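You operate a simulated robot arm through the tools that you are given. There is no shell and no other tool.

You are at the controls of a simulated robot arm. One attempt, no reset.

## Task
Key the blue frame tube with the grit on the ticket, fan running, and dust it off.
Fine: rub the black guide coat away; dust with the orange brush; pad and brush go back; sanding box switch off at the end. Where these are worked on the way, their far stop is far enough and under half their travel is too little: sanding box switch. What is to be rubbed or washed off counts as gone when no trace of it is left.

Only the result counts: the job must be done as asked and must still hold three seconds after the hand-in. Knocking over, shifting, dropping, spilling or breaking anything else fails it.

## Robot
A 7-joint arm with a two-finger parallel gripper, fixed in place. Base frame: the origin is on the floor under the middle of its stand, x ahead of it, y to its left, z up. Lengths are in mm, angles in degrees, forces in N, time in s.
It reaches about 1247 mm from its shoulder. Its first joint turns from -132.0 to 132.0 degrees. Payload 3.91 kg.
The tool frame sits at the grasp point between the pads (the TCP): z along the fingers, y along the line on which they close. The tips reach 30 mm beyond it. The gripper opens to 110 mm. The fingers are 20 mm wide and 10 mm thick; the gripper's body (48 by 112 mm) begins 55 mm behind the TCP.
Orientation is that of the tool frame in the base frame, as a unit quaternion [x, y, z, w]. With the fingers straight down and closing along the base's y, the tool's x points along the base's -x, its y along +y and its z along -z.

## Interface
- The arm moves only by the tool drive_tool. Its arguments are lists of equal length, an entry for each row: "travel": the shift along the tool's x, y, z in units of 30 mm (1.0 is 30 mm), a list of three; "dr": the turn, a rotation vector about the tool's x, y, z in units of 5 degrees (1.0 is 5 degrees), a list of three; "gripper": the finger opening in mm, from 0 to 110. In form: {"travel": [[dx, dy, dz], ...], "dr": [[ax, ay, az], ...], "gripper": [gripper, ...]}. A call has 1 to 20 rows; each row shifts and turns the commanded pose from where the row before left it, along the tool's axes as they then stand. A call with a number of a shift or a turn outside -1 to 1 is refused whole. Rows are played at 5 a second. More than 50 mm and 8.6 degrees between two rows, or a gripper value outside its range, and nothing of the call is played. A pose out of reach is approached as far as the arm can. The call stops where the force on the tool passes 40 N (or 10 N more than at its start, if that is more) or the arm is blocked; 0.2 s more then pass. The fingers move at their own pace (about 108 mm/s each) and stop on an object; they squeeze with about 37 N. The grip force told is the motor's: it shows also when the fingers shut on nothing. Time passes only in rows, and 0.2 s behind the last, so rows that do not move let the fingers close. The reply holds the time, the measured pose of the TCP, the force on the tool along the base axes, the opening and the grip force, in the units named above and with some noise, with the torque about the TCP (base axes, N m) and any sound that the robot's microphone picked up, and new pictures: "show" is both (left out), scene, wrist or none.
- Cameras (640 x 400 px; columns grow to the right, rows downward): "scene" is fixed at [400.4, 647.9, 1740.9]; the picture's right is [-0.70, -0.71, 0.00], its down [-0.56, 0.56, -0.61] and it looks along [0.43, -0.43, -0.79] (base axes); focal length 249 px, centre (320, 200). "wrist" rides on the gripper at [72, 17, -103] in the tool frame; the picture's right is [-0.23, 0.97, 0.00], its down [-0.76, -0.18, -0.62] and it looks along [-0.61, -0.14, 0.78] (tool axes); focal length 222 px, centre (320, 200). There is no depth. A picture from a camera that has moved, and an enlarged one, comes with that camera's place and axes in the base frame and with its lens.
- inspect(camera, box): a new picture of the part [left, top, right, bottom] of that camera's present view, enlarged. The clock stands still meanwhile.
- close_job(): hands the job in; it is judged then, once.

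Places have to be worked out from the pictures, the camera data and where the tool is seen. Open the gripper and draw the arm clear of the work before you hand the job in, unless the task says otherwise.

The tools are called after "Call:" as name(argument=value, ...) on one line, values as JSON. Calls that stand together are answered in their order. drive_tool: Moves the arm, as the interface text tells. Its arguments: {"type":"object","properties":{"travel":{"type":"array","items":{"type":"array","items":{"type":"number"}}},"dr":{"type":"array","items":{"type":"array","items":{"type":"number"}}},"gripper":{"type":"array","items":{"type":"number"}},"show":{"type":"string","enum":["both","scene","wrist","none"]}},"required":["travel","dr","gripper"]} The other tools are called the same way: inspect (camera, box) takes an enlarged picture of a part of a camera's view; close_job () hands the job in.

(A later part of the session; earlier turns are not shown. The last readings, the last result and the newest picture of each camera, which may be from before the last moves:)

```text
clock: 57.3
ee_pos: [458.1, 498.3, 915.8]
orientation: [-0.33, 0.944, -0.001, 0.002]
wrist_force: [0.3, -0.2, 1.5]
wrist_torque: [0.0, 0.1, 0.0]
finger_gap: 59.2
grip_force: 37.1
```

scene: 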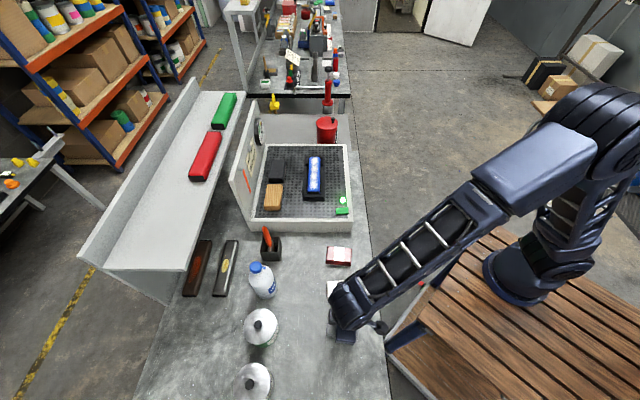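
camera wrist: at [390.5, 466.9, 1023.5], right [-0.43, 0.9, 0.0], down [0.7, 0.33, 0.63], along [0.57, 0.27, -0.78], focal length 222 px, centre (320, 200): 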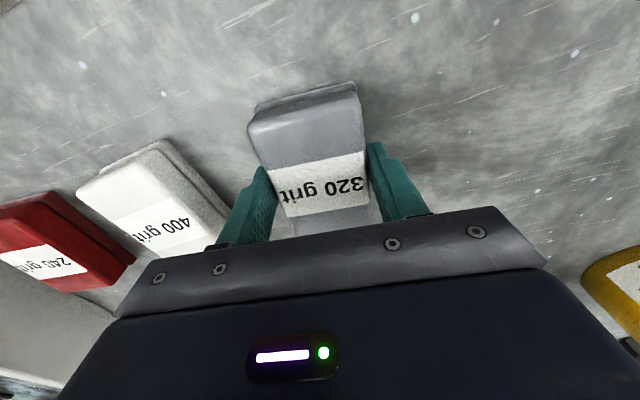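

The pad just touches the bench (1.5 N). I open the fingers and rise straight up.

Call:
drive_tool(travel=[[0, 0, 0], [0, 0, 0], [0, 0, 0], [0, 0, -0.5], [0, 0, -1], [0, 0, -1], [0, 0, -1], [0, 0, -1], [0, 0, -1], [0, 0, 0]], dr=[[0, 0, 0], [0, 0, 0], [0, 0, 0], [0, 0, 0], [0, 0, 0], [0, 0, 0], [0, 0, 0], [0, 0, 0], [0, 0, 0], [0, 0, 0]], gripper=[70, 84, 84, 84, 84, 84, 84, 84, 84, 84])

Call:
inspect(camera="wrist", box=[160, 40, 400, 180])

Call:
inspect(camera="scene", box=[325, 312, 362, 346])

```text
clock: 59.5
ee_pos: [457.4, 500.1, 1081.9]
orientation: [-0.33, 0.944, 0.0, 0.002]
wrist_force: [-0.4, 0.3, 0.1]
wrist_torque: [-0.02, -0.03, -0.03]
finger_gap: 84.1
grip_force: 0.1
camera wrist: at [389.7, 467.3, 1185.6], right [-0.43, 0.9, 0.0], down [0.7, 0.33, 0.63], along [0.57, 0.27, -0.78], focal length 222 px, centre (320, 200)
```

scene: 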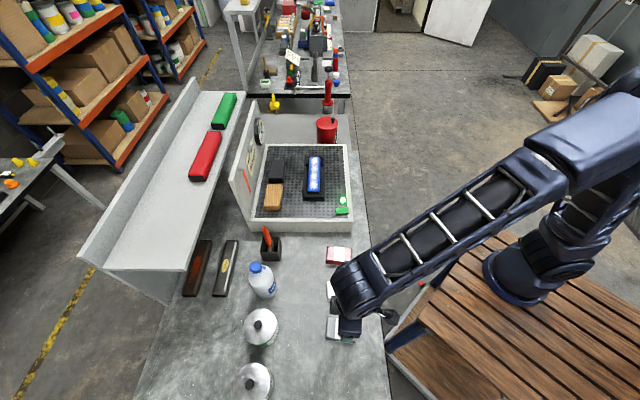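
wrist: 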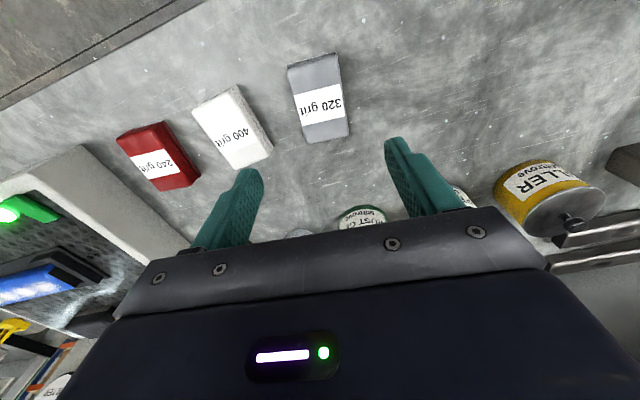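

```text
2.67 times, centred on (280, 110) of wrist
camera zoom: at [389.7, 467.3, 1185.6], right [-0.43, 0.9, 0.0], down [0.7, 0.33, 0.63], along [0.57, 0.27, -0.78], focal length 592 px, centre (427, 440)
```

zoom: 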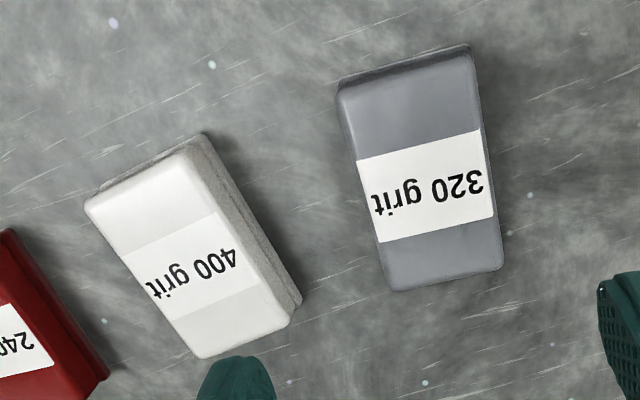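

```text
11.76 times, centred on (344, 329) of scene
camera zoom: at [400.4, 647.9, 1740.9], right [-0.7, -0.71, 0.0], down [-0.56, 0.56, -0.61], along [0.43, -0.43, -0.79], focal length 2933 px, centre (44, -1318)
```

zoom: 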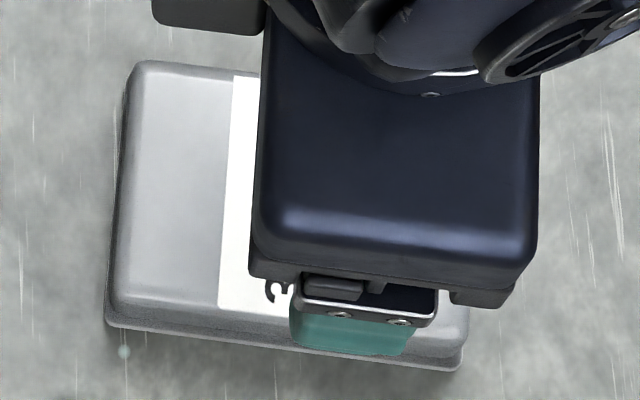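

The 320 pad is back within a few millimetres of where it lay. Next the brush: I move to a viewing pose in front of the cup with the fingers open.

Call:
drive_tool(travel=[[0, 0, -0.5], [0, 0, -0.5], [-0.475, -0.863, -0.11], [-0.475, -0.863, -0.11], [-0.475, -0.863, -0.11], [-0.475, -0.863, -0.11], [-0.475, -0.863, -0.11], [-0.475, -0.863, -0.11], [-0.475, -0.863, -0.11], [-0.475, -0.863, -0.11], [-0.475, -0.863, -0.11], [0, 0, 0]], dr=[[0, 0, -0.65], [0, 0, -0.65], [0, 0, 0], [0, 0, 0], [0, 0, 0], [0, 0, 0], [0, 0, 0], [0, 0, 0], [0, 0, 0], [0, 0, 0], [0, 0, 0], [0, 0, 0]], gripper=[84, 84, 110, 110, 110, 110, 110, 110, 110, 110, 110, 110])

Call:
inspect(camera="wrist", box=[240, 130, 400, 230])

Call:
inspect(camera="scene", box=[250, 220, 290, 265])

```text
clock: 62.1
ee_pos: [712.2, 424.1, 1142.4]
orientation: [-0.382, 0.924, 0.0, 0.002]
wrist_force: [0.6, -0.4, -0.5]
wrist_torque: [-0.03, -0.01, -0.02]
finger_gap: 109.6
grip_force: 0.0
camera wrist: at [649.4, 385.6, 1246.5], right [-0.53, 0.85, 0.0], down [0.66, 0.41, 0.63], along [0.53, 0.33, -0.78], focal length 222 px, centre (320, 200)
```

scene: 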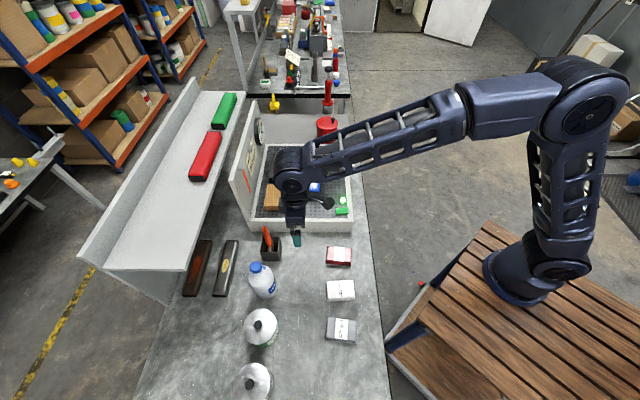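
wrist: 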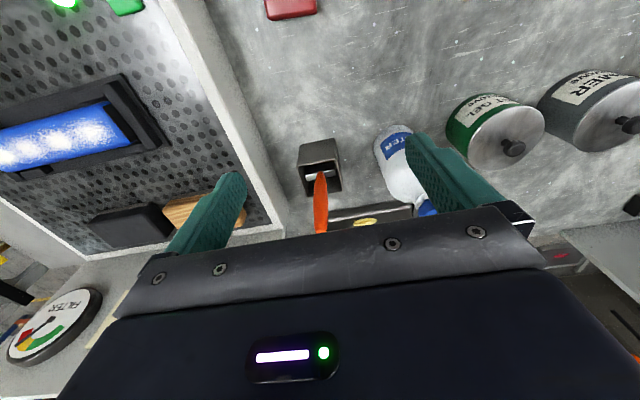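

```text
4.00 times, centred on (320, 180) of wrist
camera zoom: at [649.4, 385.6, 1246.5], right [-0.53, 0.85, 0.0], down [0.66, 0.41, 0.63], along [0.53, 0.33, -0.78], focal length 888 px, centre (320, 280)
```

zoom: 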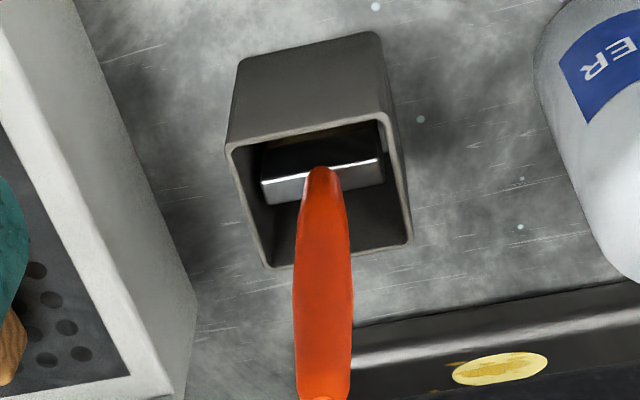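

```text
8.89 times, centred on (270, 242) of scene
camera zoom: at [400.4, 647.9, 1740.9], right [-0.7, -0.71, 0.0], down [-0.56, 0.56, -0.61], along [0.43, -0.43, -0.79], focal length 2216 px, centre (764, -178)
```

zoom: 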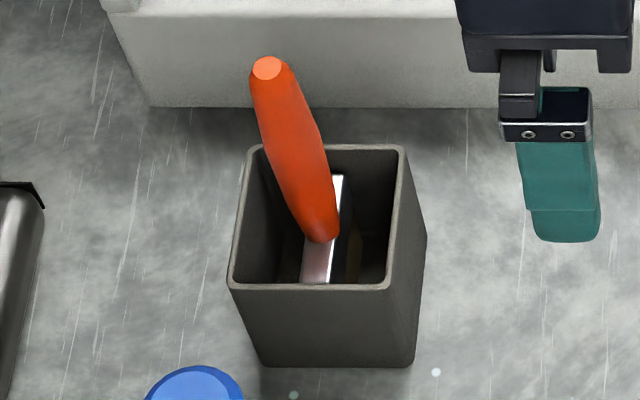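

The brush stands upright at about (810, 486): handle from z 945 to 1069, flat ferrule wide along the tube direction. I'll grip it with the fingers closing across the ferrule's thin side, so I turn the wrist +90° here, well above everything.

Call:
drive_tool(travel=[[0, 0, 0], [0, 0, 0], [0, 0, 0], [0, 0, 0], [0, 0, 0], [0, 0, 0], [0, 0, 0], [0, 0, 0], [0, 0, 0], [0, 0, 0], [0, 0, 0], [0, 0, 0], [0, 0, 0], [0, 0, 0], [0, 0, 0], [0, 0, 0], [0, 0, 0], [0, 0, 0], [0, 0, 0]], dr=[[0, 0, 1], [0, 0, 1], [0, 0, 1], [0, 0, 1], [0, 0, 1], [0, 0, 1], [0, 0, 1], [0, 0, 1], [0, 0, 1], [0, 0, 1], [0, 0, 1], [0, 0, 1], [0, 0, 1], [0, 0, 1], [0, 0, 1], [0, 0, 1], [0, 0, 1], [0, 0, 1], [0, 0, 0]], gripper=[110, 110, 110, 110, 110, 110, 110, 110, 110, 110, 110, 90, 80, 70, 70, 70, 70, 70, 70])

```text
clock: 66.1
ee_pos: [714.3, 424.1, 1143.1]
orientation: [0.382, 0.924, 0.001, 0.001]
wrist_force: [0.8, 0.2, -0.2]
wrist_torque: [-0.01, -0.02, -0.02]
finger_gap: 69.8
grip_force: 0.0
camera wrist: at [673.3, 487.4, 1246.4], right [0.85, 0.53, 0.0], down [0.41, -0.67, 0.62], along [0.33, -0.53, -0.78], focal length 222 px, centre (320, 200)
```

scene: 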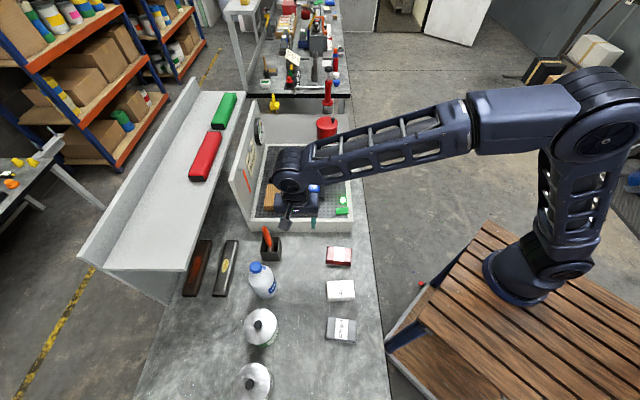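
wrist: 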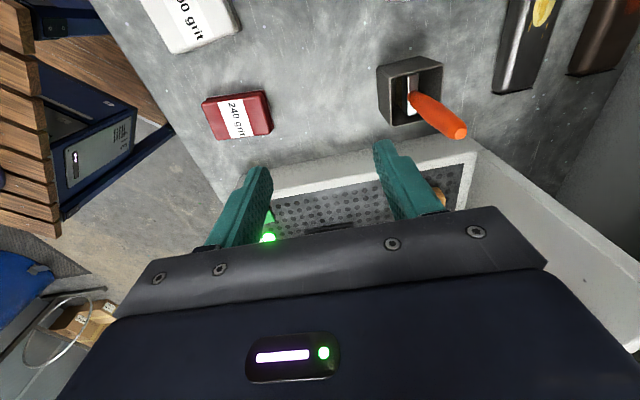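

Good view of the brush from this side. I zoom in to refine its position.

Call:
inspect(camera="wrist", box=[360, 50, 480, 150])

```text
4.00 times, centred on (420, 100) of wrist
camera zoom: at [673.3, 487.4, 1246.4], right [0.85, 0.53, 0.0], down [0.41, -0.67, 0.62], along [0.33, -0.53, -0.78], focal length 888 px, centre (-80, 600)
```

zoom: 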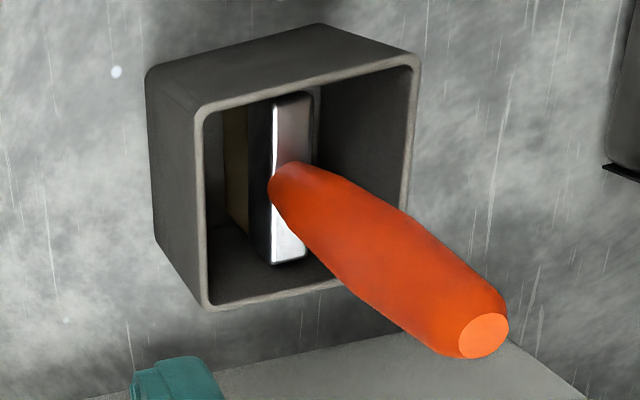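

The handle axis is at (811, 486.5), about 19 mm thick, top at z 1070. I move over it at the same height.

Call:
drive_tool(travel=[[-0.164, 0.752, 0], [-0.164, 0.752, 0], [-0.164, 0.752, 0], [-0.164, 0.752, 0], [-0.164, 0.752, 0], [0, 0, 0]], dr=[[0, 0, 0], [0, 0, 0], [0, 0, 0], [0, 0, 0], [0, 0, 0], [0, 0, 0]], gripper=[70, 70, 70, 70, 70, 70])

Call:
inspect(camera="wrist", box=[240, 60, 400, 210])

Call:
inspect(camera="scene", box=[230, 180, 310, 270])

```text
clock: 67.5
ee_pos: [812.0, 486.8, 1142.7]
orientation: [0.383, 0.924, 0.001, 0.001]
wrist_force: [0.3, -0.9, 0.4]
wrist_torque: [-0.01, -0.04, -0.01]
finger_gap: 70.2
grip_force: 0.0
camera wrist: at [771.2, 549.6, 1247.2], right [0.85, 0.53, 0.0], down [0.41, -0.66, 0.62], along [0.33, -0.53, -0.78], focal length 222 px, centre (320, 200)
```

scene: 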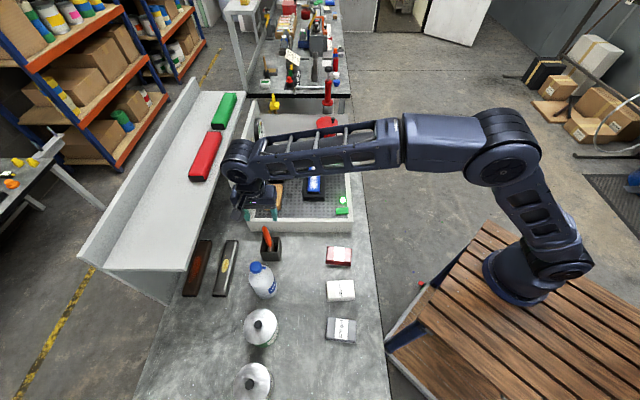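
wrist: 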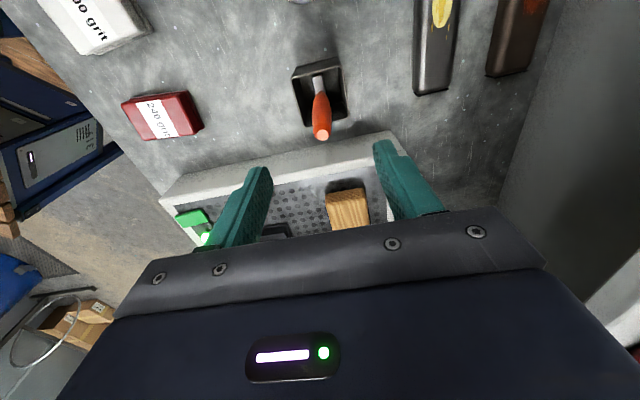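

```text
2.67 times, centred on (320, 135) of wrist
camera zoom: at [771.2, 549.6, 1247.2], right [0.85, 0.53, 0.0], down [0.41, -0.66, 0.62], along [0.33, -0.53, -0.78], focal length 592 px, centre (320, 373)
```

zoom: 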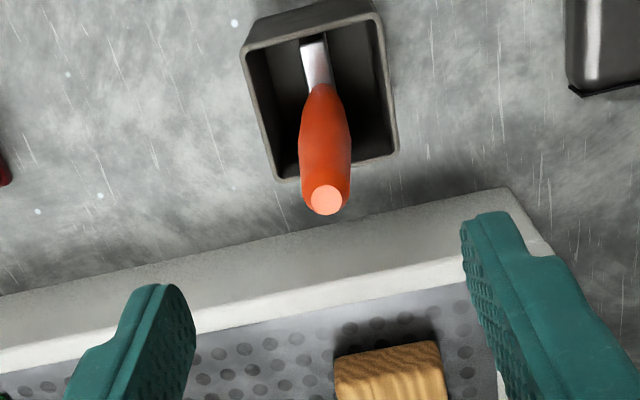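

```text
4.44 times, centred on (270, 225) of scene
camera zoom: at [400.4, 647.9, 1740.9], right [-0.7, -0.71, 0.0], down [-0.56, 0.56, -0.61], along [0.43, -0.43, -0.79], focal length 1108 px, centre (542, 89)
```

zoom: 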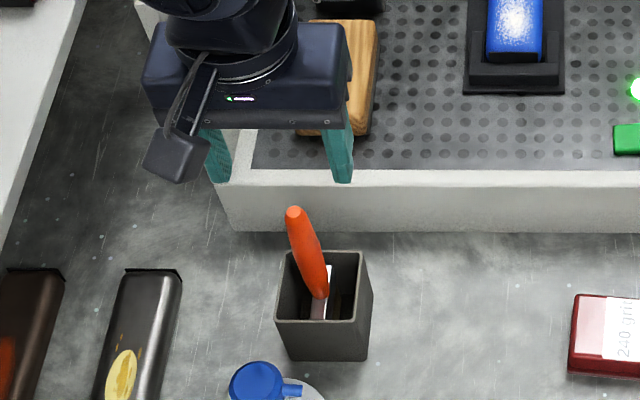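

The tip lies within 2 mm of the tool axis. I descend around the handle to TCP z≈1030, keeping the palm clear of the handle top.

Call:
drive_tool(travel=[[0, 0, 0.8], [0, 0, 0.8], [0, 0, 0.8], [0, 0, 0.7], [0, 0, 0.4], [0, 0, 0.25], [0, 0, 0]], dr=[[0, 0, 0], [0, 0, 0], [0, 0, 0], [0, 0, 0], [0, 0, 0], [0, 0, 0], [0, 0, 0]], gripper=[70, 70, 70, 70, 70, 70, 70])

Call:
inspect(camera="wrist", box=[220, 60, 420, 240])

Call:
inspect(camera="scene", box=[230, 200, 310, 270])

```text
clock: 69.1
ee_pos: [810.8, 487.0, 1030.8]
orientation: [0.383, 0.924, 0.001, 0.001]
wrist_force: [0.4, -0.9, 0.0]
wrist_torque: [0.01, -0.01, 0.01]
finger_gap: 69.9
grip_force: 0.0
camera wrist: at [770.6, 550.2, 1134.5], right [0.85, 0.53, 0.0], down [0.41, -0.67, 0.62], along [0.33, -0.53, -0.78], focal length 222 px, centre (320, 200)
```

scene: 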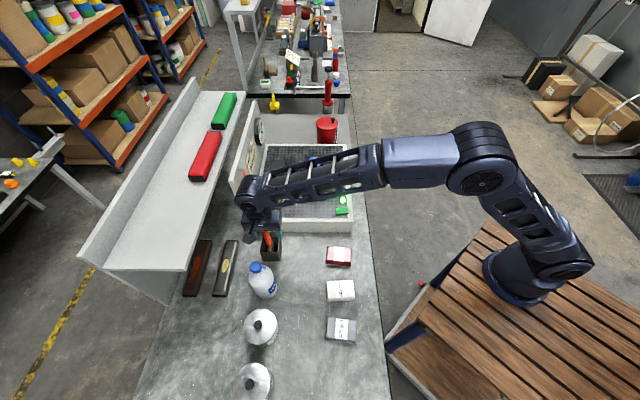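
wrist: 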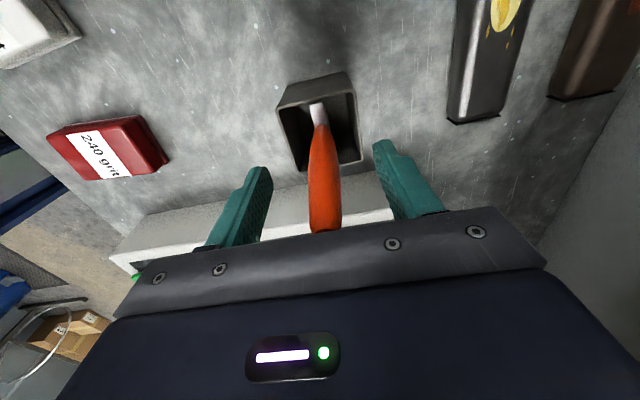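

```text
2.22 times, centred on (320, 150) of wrist
camera zoom: at [770.6, 550.2, 1134.5], right [0.85, 0.53, 0.0], down [0.41, -0.67, 0.62], along [0.33, -0.53, -0.78], focal length 494 px, centre (320, 311)
```

zoom: 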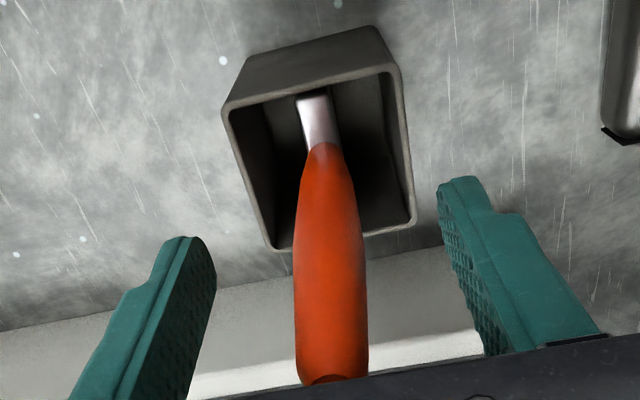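

```text
5.71 times, centred on (270, 235) of scene
camera zoom: at [400.4, 647.9, 1740.9], right [-0.7, -0.71, 0.0], down [-0.56, 0.56, -0.61], along [0.43, -0.43, -0.79], focal length 1424 px, centre (606, 0)
```

zoom: 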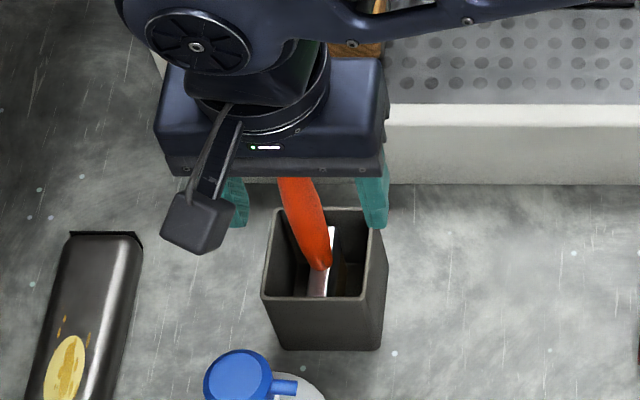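

The handle is centred between the fingers, palm just above its top. I close.

Call:
drive_tool(travel=[[0, 0, 0], [0, 0, 0], [0, 0, 0], [0, 0, 0]], dr=[[0, 0, 0], [0, 0, 0], [0, 0, 0], [0, 0, 0]], gripper=[40, 10, 5, 5])

Call:
inspect(camera="wrist", box=[220, 60, 420, 240])

Call:
inspect(camera="scene", box=[230, 200, 310, 270])

```text
clock: 70.1
ee_pos: [810.7, 486.3, 1030.2]
orientation: [0.382, 0.924, 0.001, 0.002]
wrist_force: [0.5, -0.1, 0.3]
wrist_torque: [0.02, 0.01, -0.02]
finger_gap: 17.9
grip_force: 37.0
camera wrist: at [770.6, 550.3, 1134.5], right [0.85, 0.53, 0.0], down [0.41, -0.67, 0.62], along [0.33, -0.53, -0.78], focal length 222 px, centre (320, 200)
```

scene: 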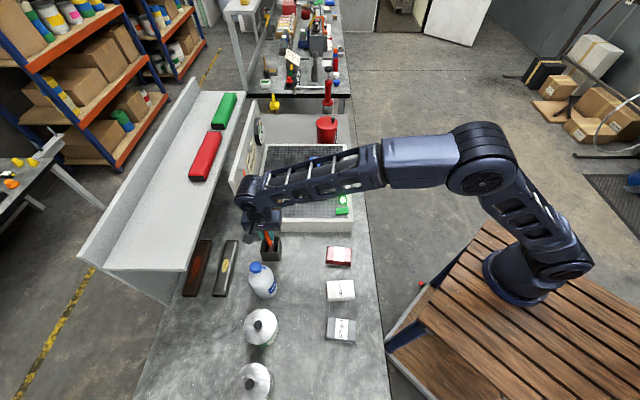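
wrist: 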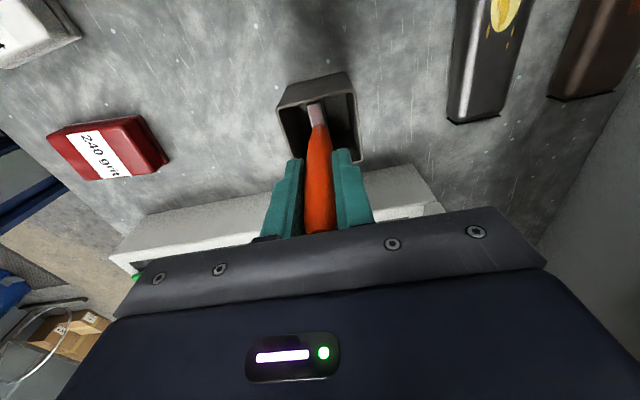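

```text
2.22 times, centred on (320, 150) of wrist
camera zoom: at [770.6, 550.3, 1134.5], right [0.85, 0.53, 0.0], down [0.41, -0.67, 0.62], along [0.33, -0.53, -0.78], focal length 494 px, centre (320, 311)
```

zoom: 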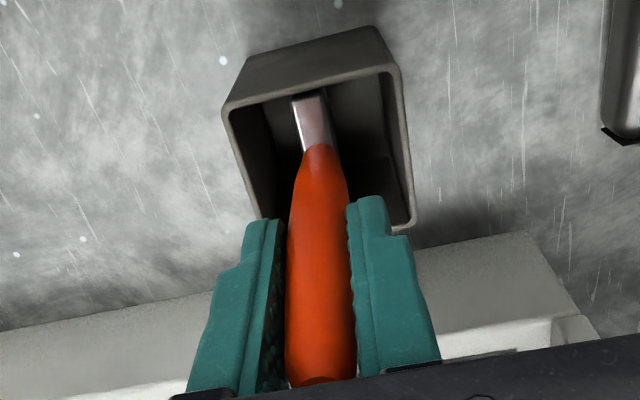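

```text
5.71 times, centred on (270, 235) of scene
camera zoom: at [400.4, 647.9, 1740.9], right [-0.7, -0.71, 0.0], down [-0.56, 0.56, -0.61], along [0.43, -0.43, -0.79], focal length 1424 px, centre (606, 0)
```

zoom: 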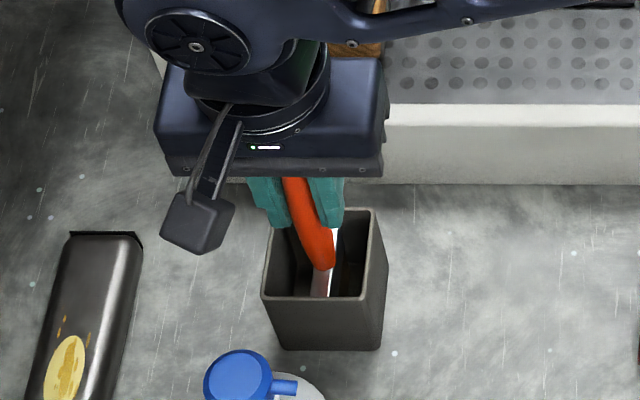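

Gripped at 18 mm. I lift straight up out of the cup and check that the brush follows.

Call:
drive_tool(travel=[[0, 0, -0.2], [0, 0, -0.4], [0, 0, -0.8], [0, 0, -1], [0, 0, -1], [0, 0, -1], [0, 0, -1], [0, 0, 0]], dr=[[0, 0, 0], [0, 0, 0], [0, 0, 0], [0, 0, 0], [0, 0, 0], [0, 0, 0], [0, 0, 0], [0, 0, 0]], gripper=[5, 5, 5, 5, 5, 5, 5, 5])

Call:
inspect(camera="wrist", box=[220, 40, 420, 240])

Call:
inspect(camera="scene", box=[220, 170, 310, 270])

```text
clock: 71.9
ee_pos: [810.6, 486.6, 1193.2]
orientation: [0.383, 0.924, 0.001, 0.002]
wrist_force: [0.1, 0.0, -0.7]
wrist_torque: [0.03, 0.01, 0.04]
finger_gap: 18.3
grip_force: 37.2
camera wrist: at [770.0, 549.1, 1297.2], right [0.85, 0.53, 0.0], down [0.41, -0.66, 0.62], along [0.33, -0.53, -0.78], focal length 222 px, centre (320, 200)
```

scene: 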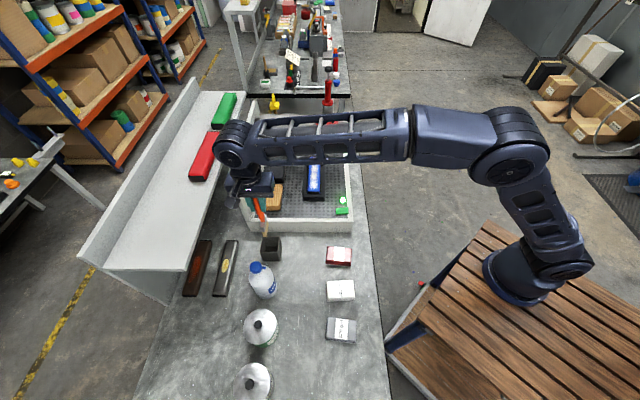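
wrist: 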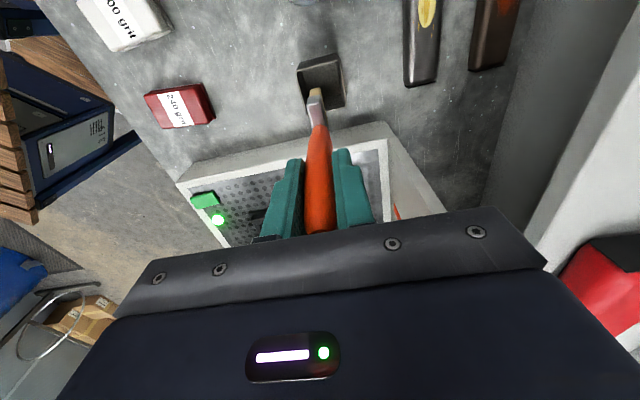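

```text
2.00 times, centred on (320, 140) of wrist
camera zoom: at [770.0, 549.1, 1297.2], right [0.85, 0.53, 0.0], down [0.41, -0.66, 0.62], along [0.33, -0.53, -0.78], focal length 444 px, centre (320, 320)
```

zoom: 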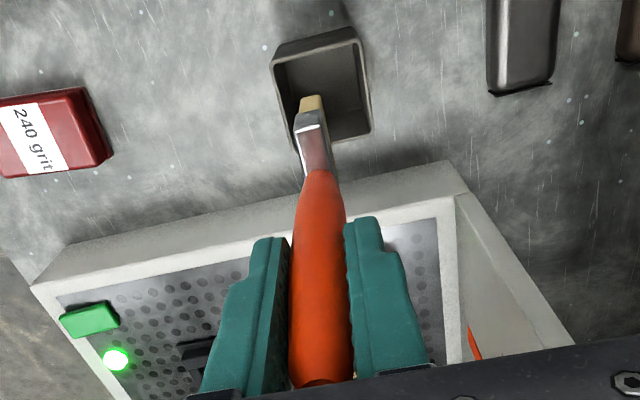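

```text
4.00 times, centred on (265, 220) of scene
camera zoom: at [400.4, 647.9, 1740.9], right [-0.7, -0.71, 0.0], down [-0.56, 0.56, -0.61], along [0.43, -0.43, -0.79], focal length 997 px, centre (540, 120)
```

zoom: 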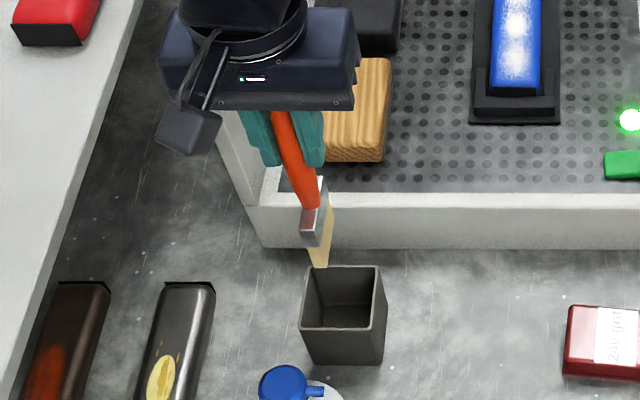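

The brush is out of the cup: handle, ferrule and tan bristles hang straight down. I carry it over the tube at this height.

Call:
drive_tool(travel=[[-0.942, -0.464, 0], [-0.942, -0.464, 0], [-0.942, -0.464, 0], [-0.942, -0.464, 0], [-0.942, -0.464, 0], [-0.942, -0.464, 0], [-0.942, -0.464, 0], [-0.942, -0.464, 0], [-0.942, -0.464, 0], [-0.942, -0.464, 0], [-0.942, -0.464, 0], [0, 0, 0]], dr=[[0, 0, 0], [0, 0, 0], [0, 0, 0], [0, 0, 0], [0, 0, 0], [0, 0, 0], [0, 0, 0], [0, 0, 0], [0, 0, 0], [0, 0, 0], [0, 0, 0], [0, 0, 0]], gripper=[5, 5, 5, 5, 5, 5, 5, 5, 5, 5, 5, 5])

Call:
inspect(camera="scene", box=[260, 110, 360, 200])

Call:
inspect(camera="wrist", box=[220, 40, 420, 240])

```text
clock: 74.5
ee_pos: [922.6, 158.2, 1191.6]
orientation: [0.383, 0.924, 0.001, 0.002]
wrist_force: [0.0, 0.7, -0.3]
wrist_torque: [0.01, -0.01, 0.0]
finger_gap: 18.2
grip_force: 36.9
camera wrist: at [882.5, 220.7, 1295.6], right [0.85, 0.53, 0.0], down [0.41, -0.67, 0.62], along [0.33, -0.53, -0.78], focal length 222 px, centre (320, 200)
```

scene: 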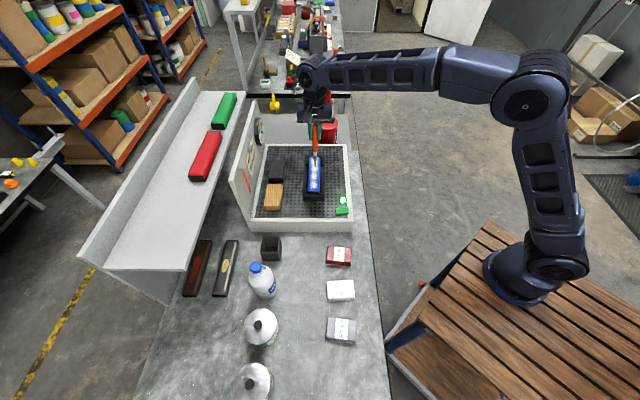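
wrist: 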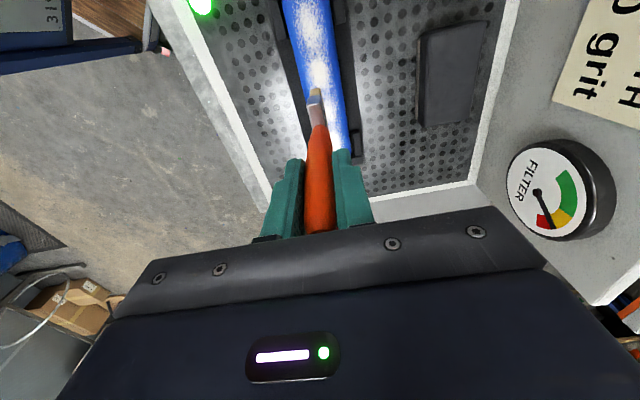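

```text
4.44 times, centred on (310, 155) of scene
camera zoom: at [400.4, 647.9, 1740.9], right [-0.7, -0.71, 0.0], down [-0.56, 0.56, -0.61], along [0.43, -0.43, -0.79], focal length 1108 px, centre (364, 400)
```

zoom: 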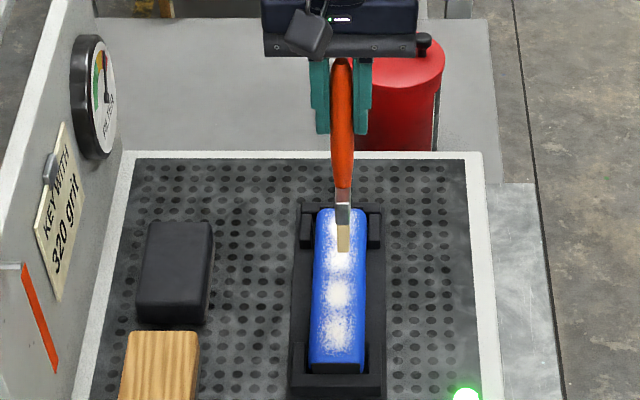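

```text
2.00 times, centred on (320, 140) of wrist
camera zoom: at [882.5, 220.7, 1295.6], right [0.85, 0.53, 0.0], down [0.41, -0.67, 0.62], along [0.33, -0.53, -0.78], focal length 444 px, centre (320, 320)
```

zoom: 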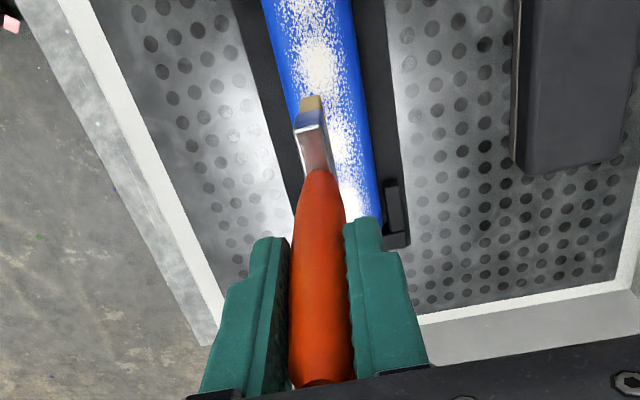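

The bristle tips are at about z 1049, i.e. about 143 mm below the TCP. I turn the wrist −90° so the brush's wide side lies across the tube.

Call:
drive_tool(travel=[[0, 0, 0], [0, 0, 0], [0, 0, 0], [0, 0, 0], [0, 0, 0], [0, 0, 0], [0, 0, 0], [0, 0, 0], [0, 0, 0], [0, 0, 0], [0, 0, 0], [0, 0, 0], [0, 0, 0], [0, 0, 0], [0, 0, 0], [0, 0, 0], [0, 0, 0], [0, 0, 0], [0, 0, 0]], dr=[[0, 0, -1], [0, 0, -1], [0, 0, -1], [0, 0, -1], [0, 0, -1], [0, 0, -1], [0, 0, -1], [0, 0, -1], [0, 0, -1], [0, 0, -1], [0, 0, -1], [0, 0, -1], [0, 0, -1], [0, 0, -1], [0, 0, -1], [0, 0, -1], [0, 0, -1], [0, 0, -1], [0, 0, 0]], gripper=[5, 5, 5, 5, 5, 5, 5, 5, 5, 5, 5, 5, 5, 5, 5, 5, 5, 5, 5])

Call:
inspect(camera="scene", box=[260, 110, 360, 200])

Call:
inspect(camera="wrist", box=[220, 40, 420, 240])

```text
clock: 78.5
ee_pos: [922.8, 158.4, 1191.6]
orientation: [-0.384, 0.923, 0.0, 0.002]
wrist_force: [-0.1, 1.0, -0.8]
wrist_torque: [0.03, -0.03, 0.02]
finger_gap: 18.2
grip_force: 37.1
camera wrist: at [858.6, 119.1, 1295.9], right [-0.53, 0.85, 0.0], down [0.66, 0.41, 0.63], along [0.53, 0.33, -0.78], focal length 222 px, centre (320, 200)
```

scene: 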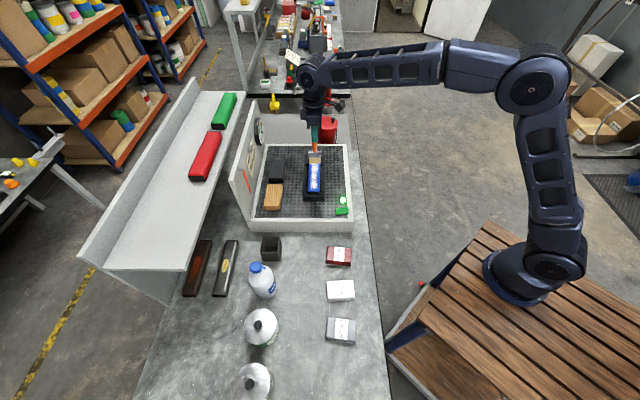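
wrist: 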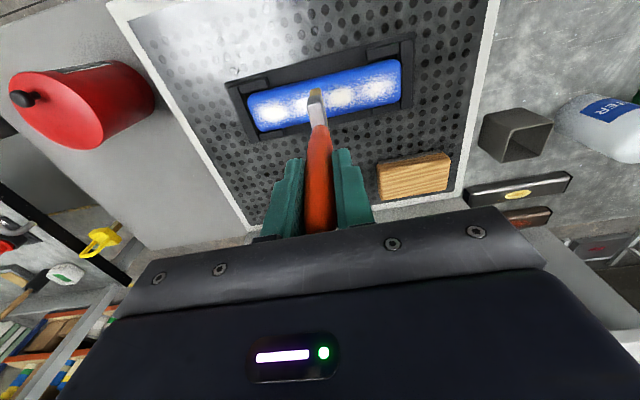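

```text
4.44 times, centred on (310, 155) of scene
camera zoom: at [400.4, 647.9, 1740.9], right [-0.7, -0.71, 0.0], down [-0.56, 0.56, -0.61], along [0.43, -0.43, -0.79], focal length 1108 px, centre (364, 400)
```

zoom: 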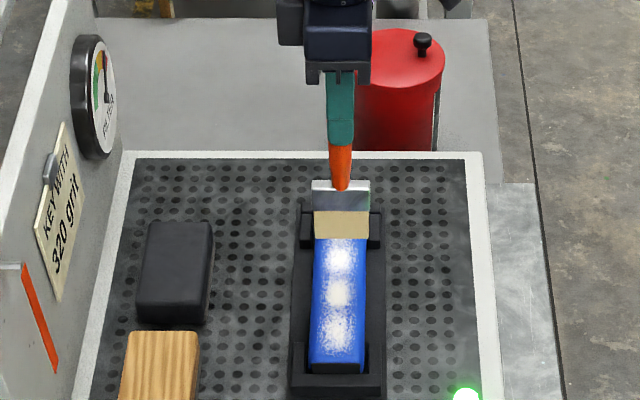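

```text
2.00 times, centred on (320, 140) of wrist
camera zoom: at [858.6, 119.1, 1295.9], right [-0.53, 0.85, 0.0], down [0.66, 0.41, 0.63], along [0.53, 0.33, -0.78], focal length 444 px, centre (320, 320)
```

zoom: 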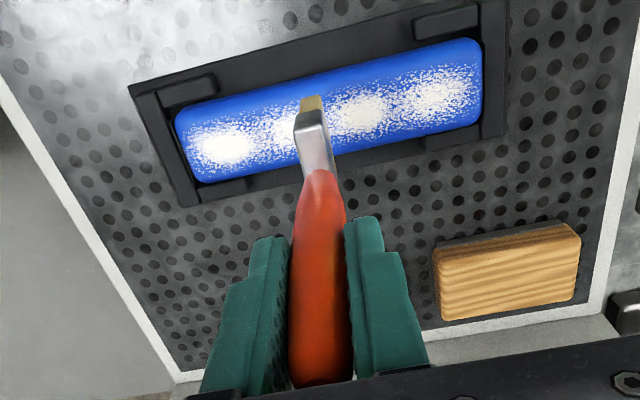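

The bristles span about 45 mm across the tube, nicely matching its width. I shift 4 mm away from the robot and lower toward contact.

Call:
drive_tool(travel=[[-0.13, 0, 0.5], [0, 0, 0.5], [0, 0, 0.2], [0, 0, 0.1], [0, 0, 0.067], [0, 0, 0]], dr=[[0, 0, 0], [0, 0, 0], [0, 0, 0], [0, 0, 0], [0, 0, 0], [0, 0, 0]], gripper=[5, 5, 5, 5, 5, 5], show="none")

Call:
inspect(camera="scene", box=[280, 130, 350, 190])

Call:
inspect(camera="wrist", box=[220, 40, 420, 180])

```text
clock: 79.9
ee_pos: [925.2, 161.5, 1152.4]
orientation: [-0.383, 0.924, 0.0, 0.003]
wrist_force: [-0.1, -0.2, -0.4]
wrist_torque: [0.0, -0.01, 0.01]
finger_gap: 18.0
grip_force: 36.7
```

```text
6.67 times, centred on (315, 160) of scene
camera zoom: at [400.4, 647.9, 1740.9], right [-0.7, -0.71, 0.0], down [-0.56, 0.56, -0.61], along [0.43, -0.43, -0.79], focal length 1662 px, centre (353, 467)
```

zoom: 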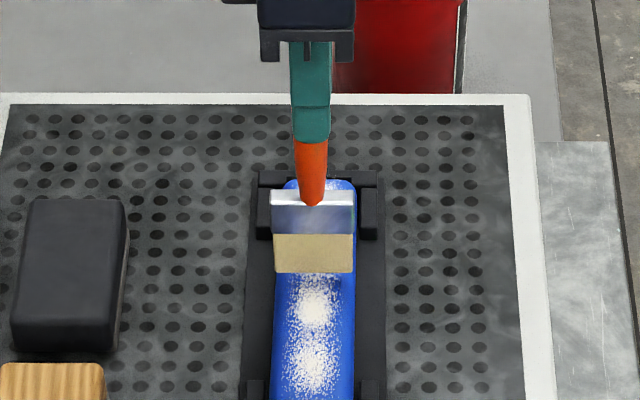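

```text
2.86 times, centred on (320, 110) of wrist
camera zoom: at [861.6, 122.1, 1255.3], right [-0.53, 0.85, 0.0], down [0.66, 0.41, 0.63], along [0.53, 0.33, -0.78], focal length 635 px, centre (320, 457)
```

zoom: 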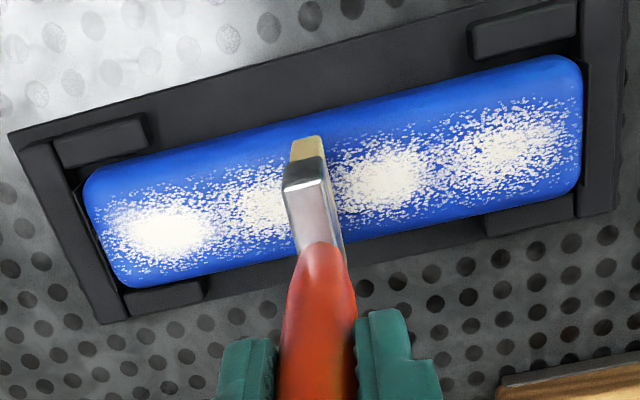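

The bristles line up exactly with the tube's width. I go down in 2 mm steps to find contact.

Call:
drive_tool(travel=[[0, 0, 0.067], [0, 0, 0.067], [0, 0, 0.067], [0, 0, 0.067], [0, 0, 0]], dr=[[0, 0, 0], [0, 0, 0], [0, 0, 0], [0, 0, 0], [0, 0, 0]], gripper=[5, 5, 5, 5, 5], show="none")

```text
clock: 81.1
ee_pos: [926.1, 161.9, 1143.0]
orientation: [-0.382, 0.924, 0.0, 0.001]
wrist_force: [-0.3, 0.0, -1.2]
wrist_torque: [0.01, -0.04, -0.01]
finger_gap: 17.9
grip_force: 37.3
```

Call:
drive_tool(travel=[[0, 0, 0.05], [0, 0, 0.05], [0, 0, 0]], dr=[[0, 0, 0], [0, 0, 0], [0, 0, 0]], gripper=[5, 5, 5], show="none")

Call:
inspect(camera="scene", box=[290, 145, 340, 185])

```text
clock: 81.9
ee_pos: [925.8, 162.4, 1140.8]
orientation: [-0.383, 0.924, 0.0, 0.003]
wrist_force: [-0.4, -0.9, 9.2]
wrist_torque: [-0.21, 0.21, -0.01]
finger_gap: 18.1
grip_force: 36.4
```

```text
10.00 times, centred on (315, 165) of scene
camera zoom: at [400.4, 647.9, 1740.9], right [-0.7, -0.71, 0.0], down [-0.56, 0.56, -0.61], along [0.43, -0.43, -0.79], focal length 2493 px, centre (370, 550)
```

zoom: 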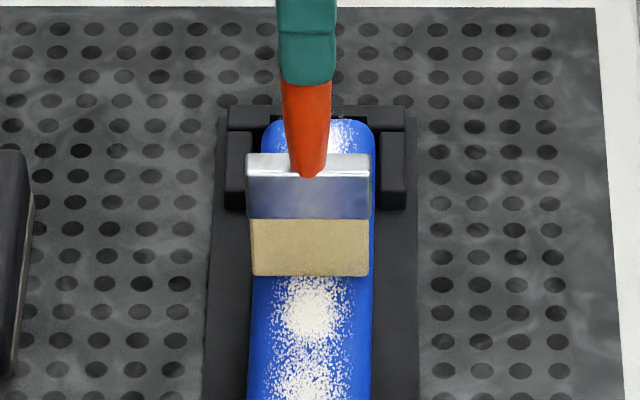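

Contact at 9 N, rather stiff. I ease off half a millimetre and sweep slowly toward the near end and back.

Call:
drive_tool(travel=[[0, 0, -0.017], [0, 0.267, 0], [0, 0.267, 0], [0, 0.267, 0], [0, 0.267, 0], [0, 0.267, 0], [0, 0.267, 0], [0, 0, 0]], dr=[[0, 0, 0], [0, 0, 0], [0, 0, 0], [0, 0, 0], [0, 0, 0], [0, 0, 0], [0, 0, 0], [0, 0, 0]], gripper=[5, 5, 5, 5, 5, 5, 5, 5], show="none")

Call:
inspect(camera="scene", box=[290, 145, 340, 205])

Call:
inspect(camera="wrist", box=[180, 40, 420, 180])

```text
clock: 83.7
ee_pos: [890.3, 195.2, 1140.4]
orientation: [-0.383, 0.924, 0.0, 0.002]
wrist_force: [1.4, -3.0, 13.1]
wrist_torque: [-0.42, -0.23, -0.02]
finger_gap: 17.9
grip_force: 36.7
```

```text
6.67 times, centred on (315, 175) of scene
camera zoom: at [400.4, 647.9, 1740.9], right [-0.7, -0.71, 0.0], down [-0.56, 0.56, -0.61], along [0.43, -0.43, -0.79], focal length 1662 px, centre (353, 367)
```

zoom: 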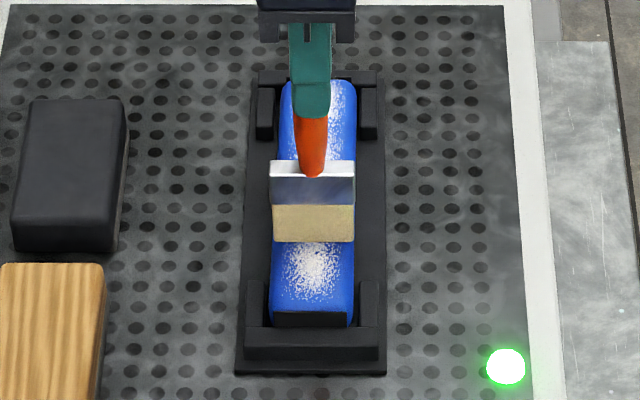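

```text
2.67 times, centred on (300, 110) of wrist
camera zoom: at [826.9, 155.6, 1245.1], right [-0.53, 0.85, 0.0], down [0.66, 0.41, 0.63], along [0.53, 0.33, -0.78], focal length 592 px, centre (373, 440)
```

zoom: 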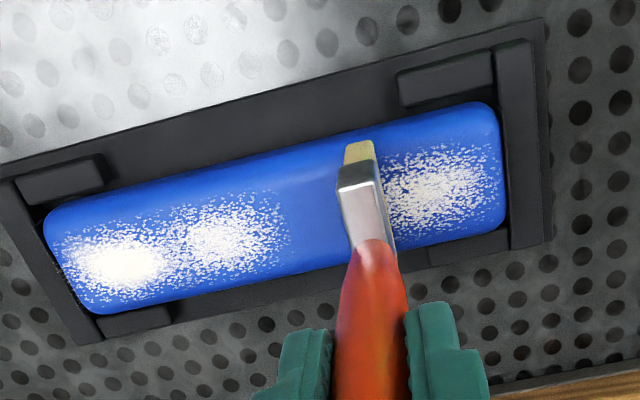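

The swept stretch is clean blue with no black left. I ease off slightly and carry on to the near end.

Call:
drive_tool(travel=[[0, 0, -0.017], [0, 0.267, 0], [0, 0.267, 0], [0, 0.267, 0], [0, 0.267, 0], [0, 0.267, 0], [0, 0.267, 0], [0, 0, 0]], dr=[[0, 0, 0], [0, 0, 0], [0, 0, 0], [0, 0, 0], [0, 0, 0], [0, 0, 0], [0, 0, 0], [0, 0, 0]], gripper=[5, 5, 5, 5, 5, 5, 5, 5], show="none")

Call:
inspect(camera="scene", box=[290, 145, 340, 205])

Call:
inspect(camera="wrist", box=[180, 40, 420, 180])

```text
clock: 85.5
ee_pos: [857.1, 228.6, 1141.2]
orientation: [-0.382, 0.924, 0.0, 0.002]
wrist_force: [-0.9, 0.4, 2.2]
wrist_torque: [0.01, 0.15, -0.01]
finger_gap: 18.2
grip_force: 36.7
```

```text
6.67 times, centred on (315, 175) of scene
camera zoom: at [400.4, 647.9, 1740.9], right [-0.7, -0.71, 0.0], down [-0.56, 0.56, -0.61], along [0.43, -0.43, -0.79], focal length 1662 px, centre (353, 367)
```

zoom: 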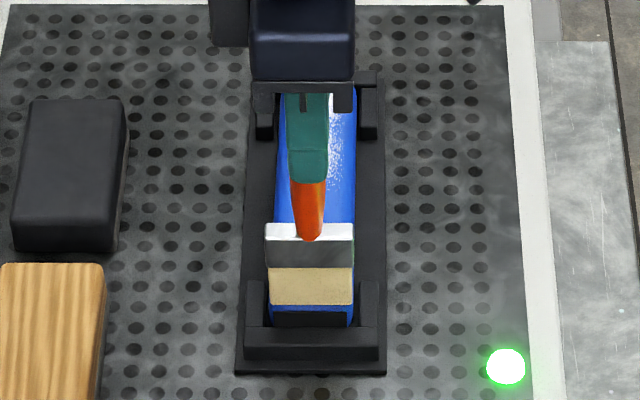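

```text
2.67 times, centred on (300, 110) of wrist
camera zoom: at [793.3, 190.2, 1245.2], right [-0.53, 0.85, 0.0], down [0.66, 0.41, 0.63], along [0.53, 0.33, -0.78], focal length 592 px, centre (373, 440)
```

zoom: 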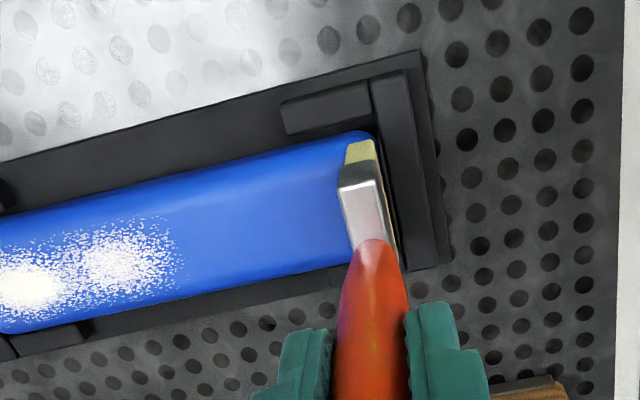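

The near half is clean. I sweep back the other way toward the far end, still in light contact.

Call:
drive_tool(travel=[[0, -0.3, 0], [0, -0.3, 0], [0, -0.3, 0], [0, -0.3, 0], [0, -0.3, 0], [0, -0.3, 0], [0, -0.3, 0], [0, -0.3, 0], [0, -0.3, 0], [0, -0.3, 0], [0, -0.3, 0], [0, -0.3, 0], [0, 0, 0]], dr=[[0, 0, 0], [0, 0, 0], [0, 0, 0], [0, 0, 0], [0, 0, 0], [0, 0, 0], [0, 0, 0], [0, 0, 0], [0, 0, 0], [0, 0, 0], [0, 0, 0], [0, 0, 0], [0, 0, 0]], gripper=[5, 5, 5, 5, 5, 5, 5, 5, 5, 5, 5, 5, 5], show="none")

Call:
inspect(camera="scene", box=[290, 145, 340, 205])

Call:
inspect(camera="wrist", box=[180, 40, 420, 180])

```text
clock: 88.3
ee_pos: [934.3, 152.9, 1140.4]
orientation: [-0.383, 0.924, 0.0, 0.002]
wrist_force: [0.2, 0.3, -0.1]
wrist_torque: [-0.04, 0.01, -0.01]
finger_gap: 17.9
grip_force: 37.3
```

```text
6.67 times, centred on (315, 175) of scene
camera zoom: at [400.4, 647.9, 1740.9], right [-0.7, -0.71, 0.0], down [-0.56, 0.56, -0.61], along [0.43, -0.43, -0.79], focal length 1662 px, centre (353, 367)
```

zoom: 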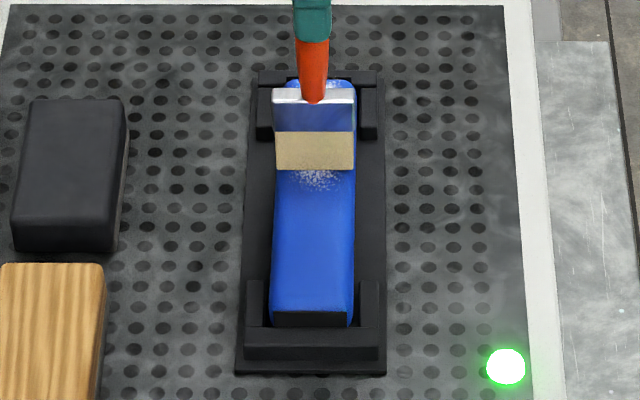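

```text
2.67 times, centred on (300, 110) of wrist
camera zoom: at [870.0, 113.3, 1245.2], right [-0.53, 0.85, 0.0], down [0.66, 0.41, 0.63], along [0.53, 0.33, -0.78], focal length 592 px, centre (373, 440)
```

zoom: 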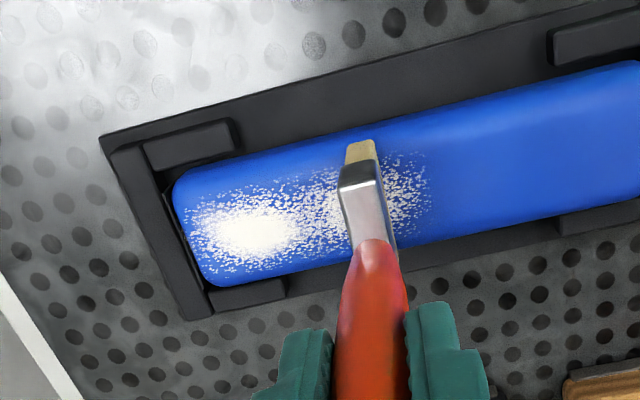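

Contact was lost on the way back, so dust remains from about p 525 outward. I step back, press about 0.8 mm lower and sweep toward the far end.

Call:
drive_tool(travel=[[0, 0.5, 0], [0, 0.5, 0], [0, 0, 0.027], [0, 0, 0]], dr=[[0, 0, 0], [0, 0, 0], [0, 0, 0], [0, 0, 0]], gripper=[5, 5, 5, 5], show="none")

```text
clock: 89.3
ee_pos: [911.2, 173.8, 1141.5]
orientation: [-0.382, 0.924, -0.001, 0.002]
wrist_force: [-0.2, 0.9, 8.3]
wrist_torque: [0.11, 0.14, 0.0]
finger_gap: 18.1
grip_force: 36.7
```

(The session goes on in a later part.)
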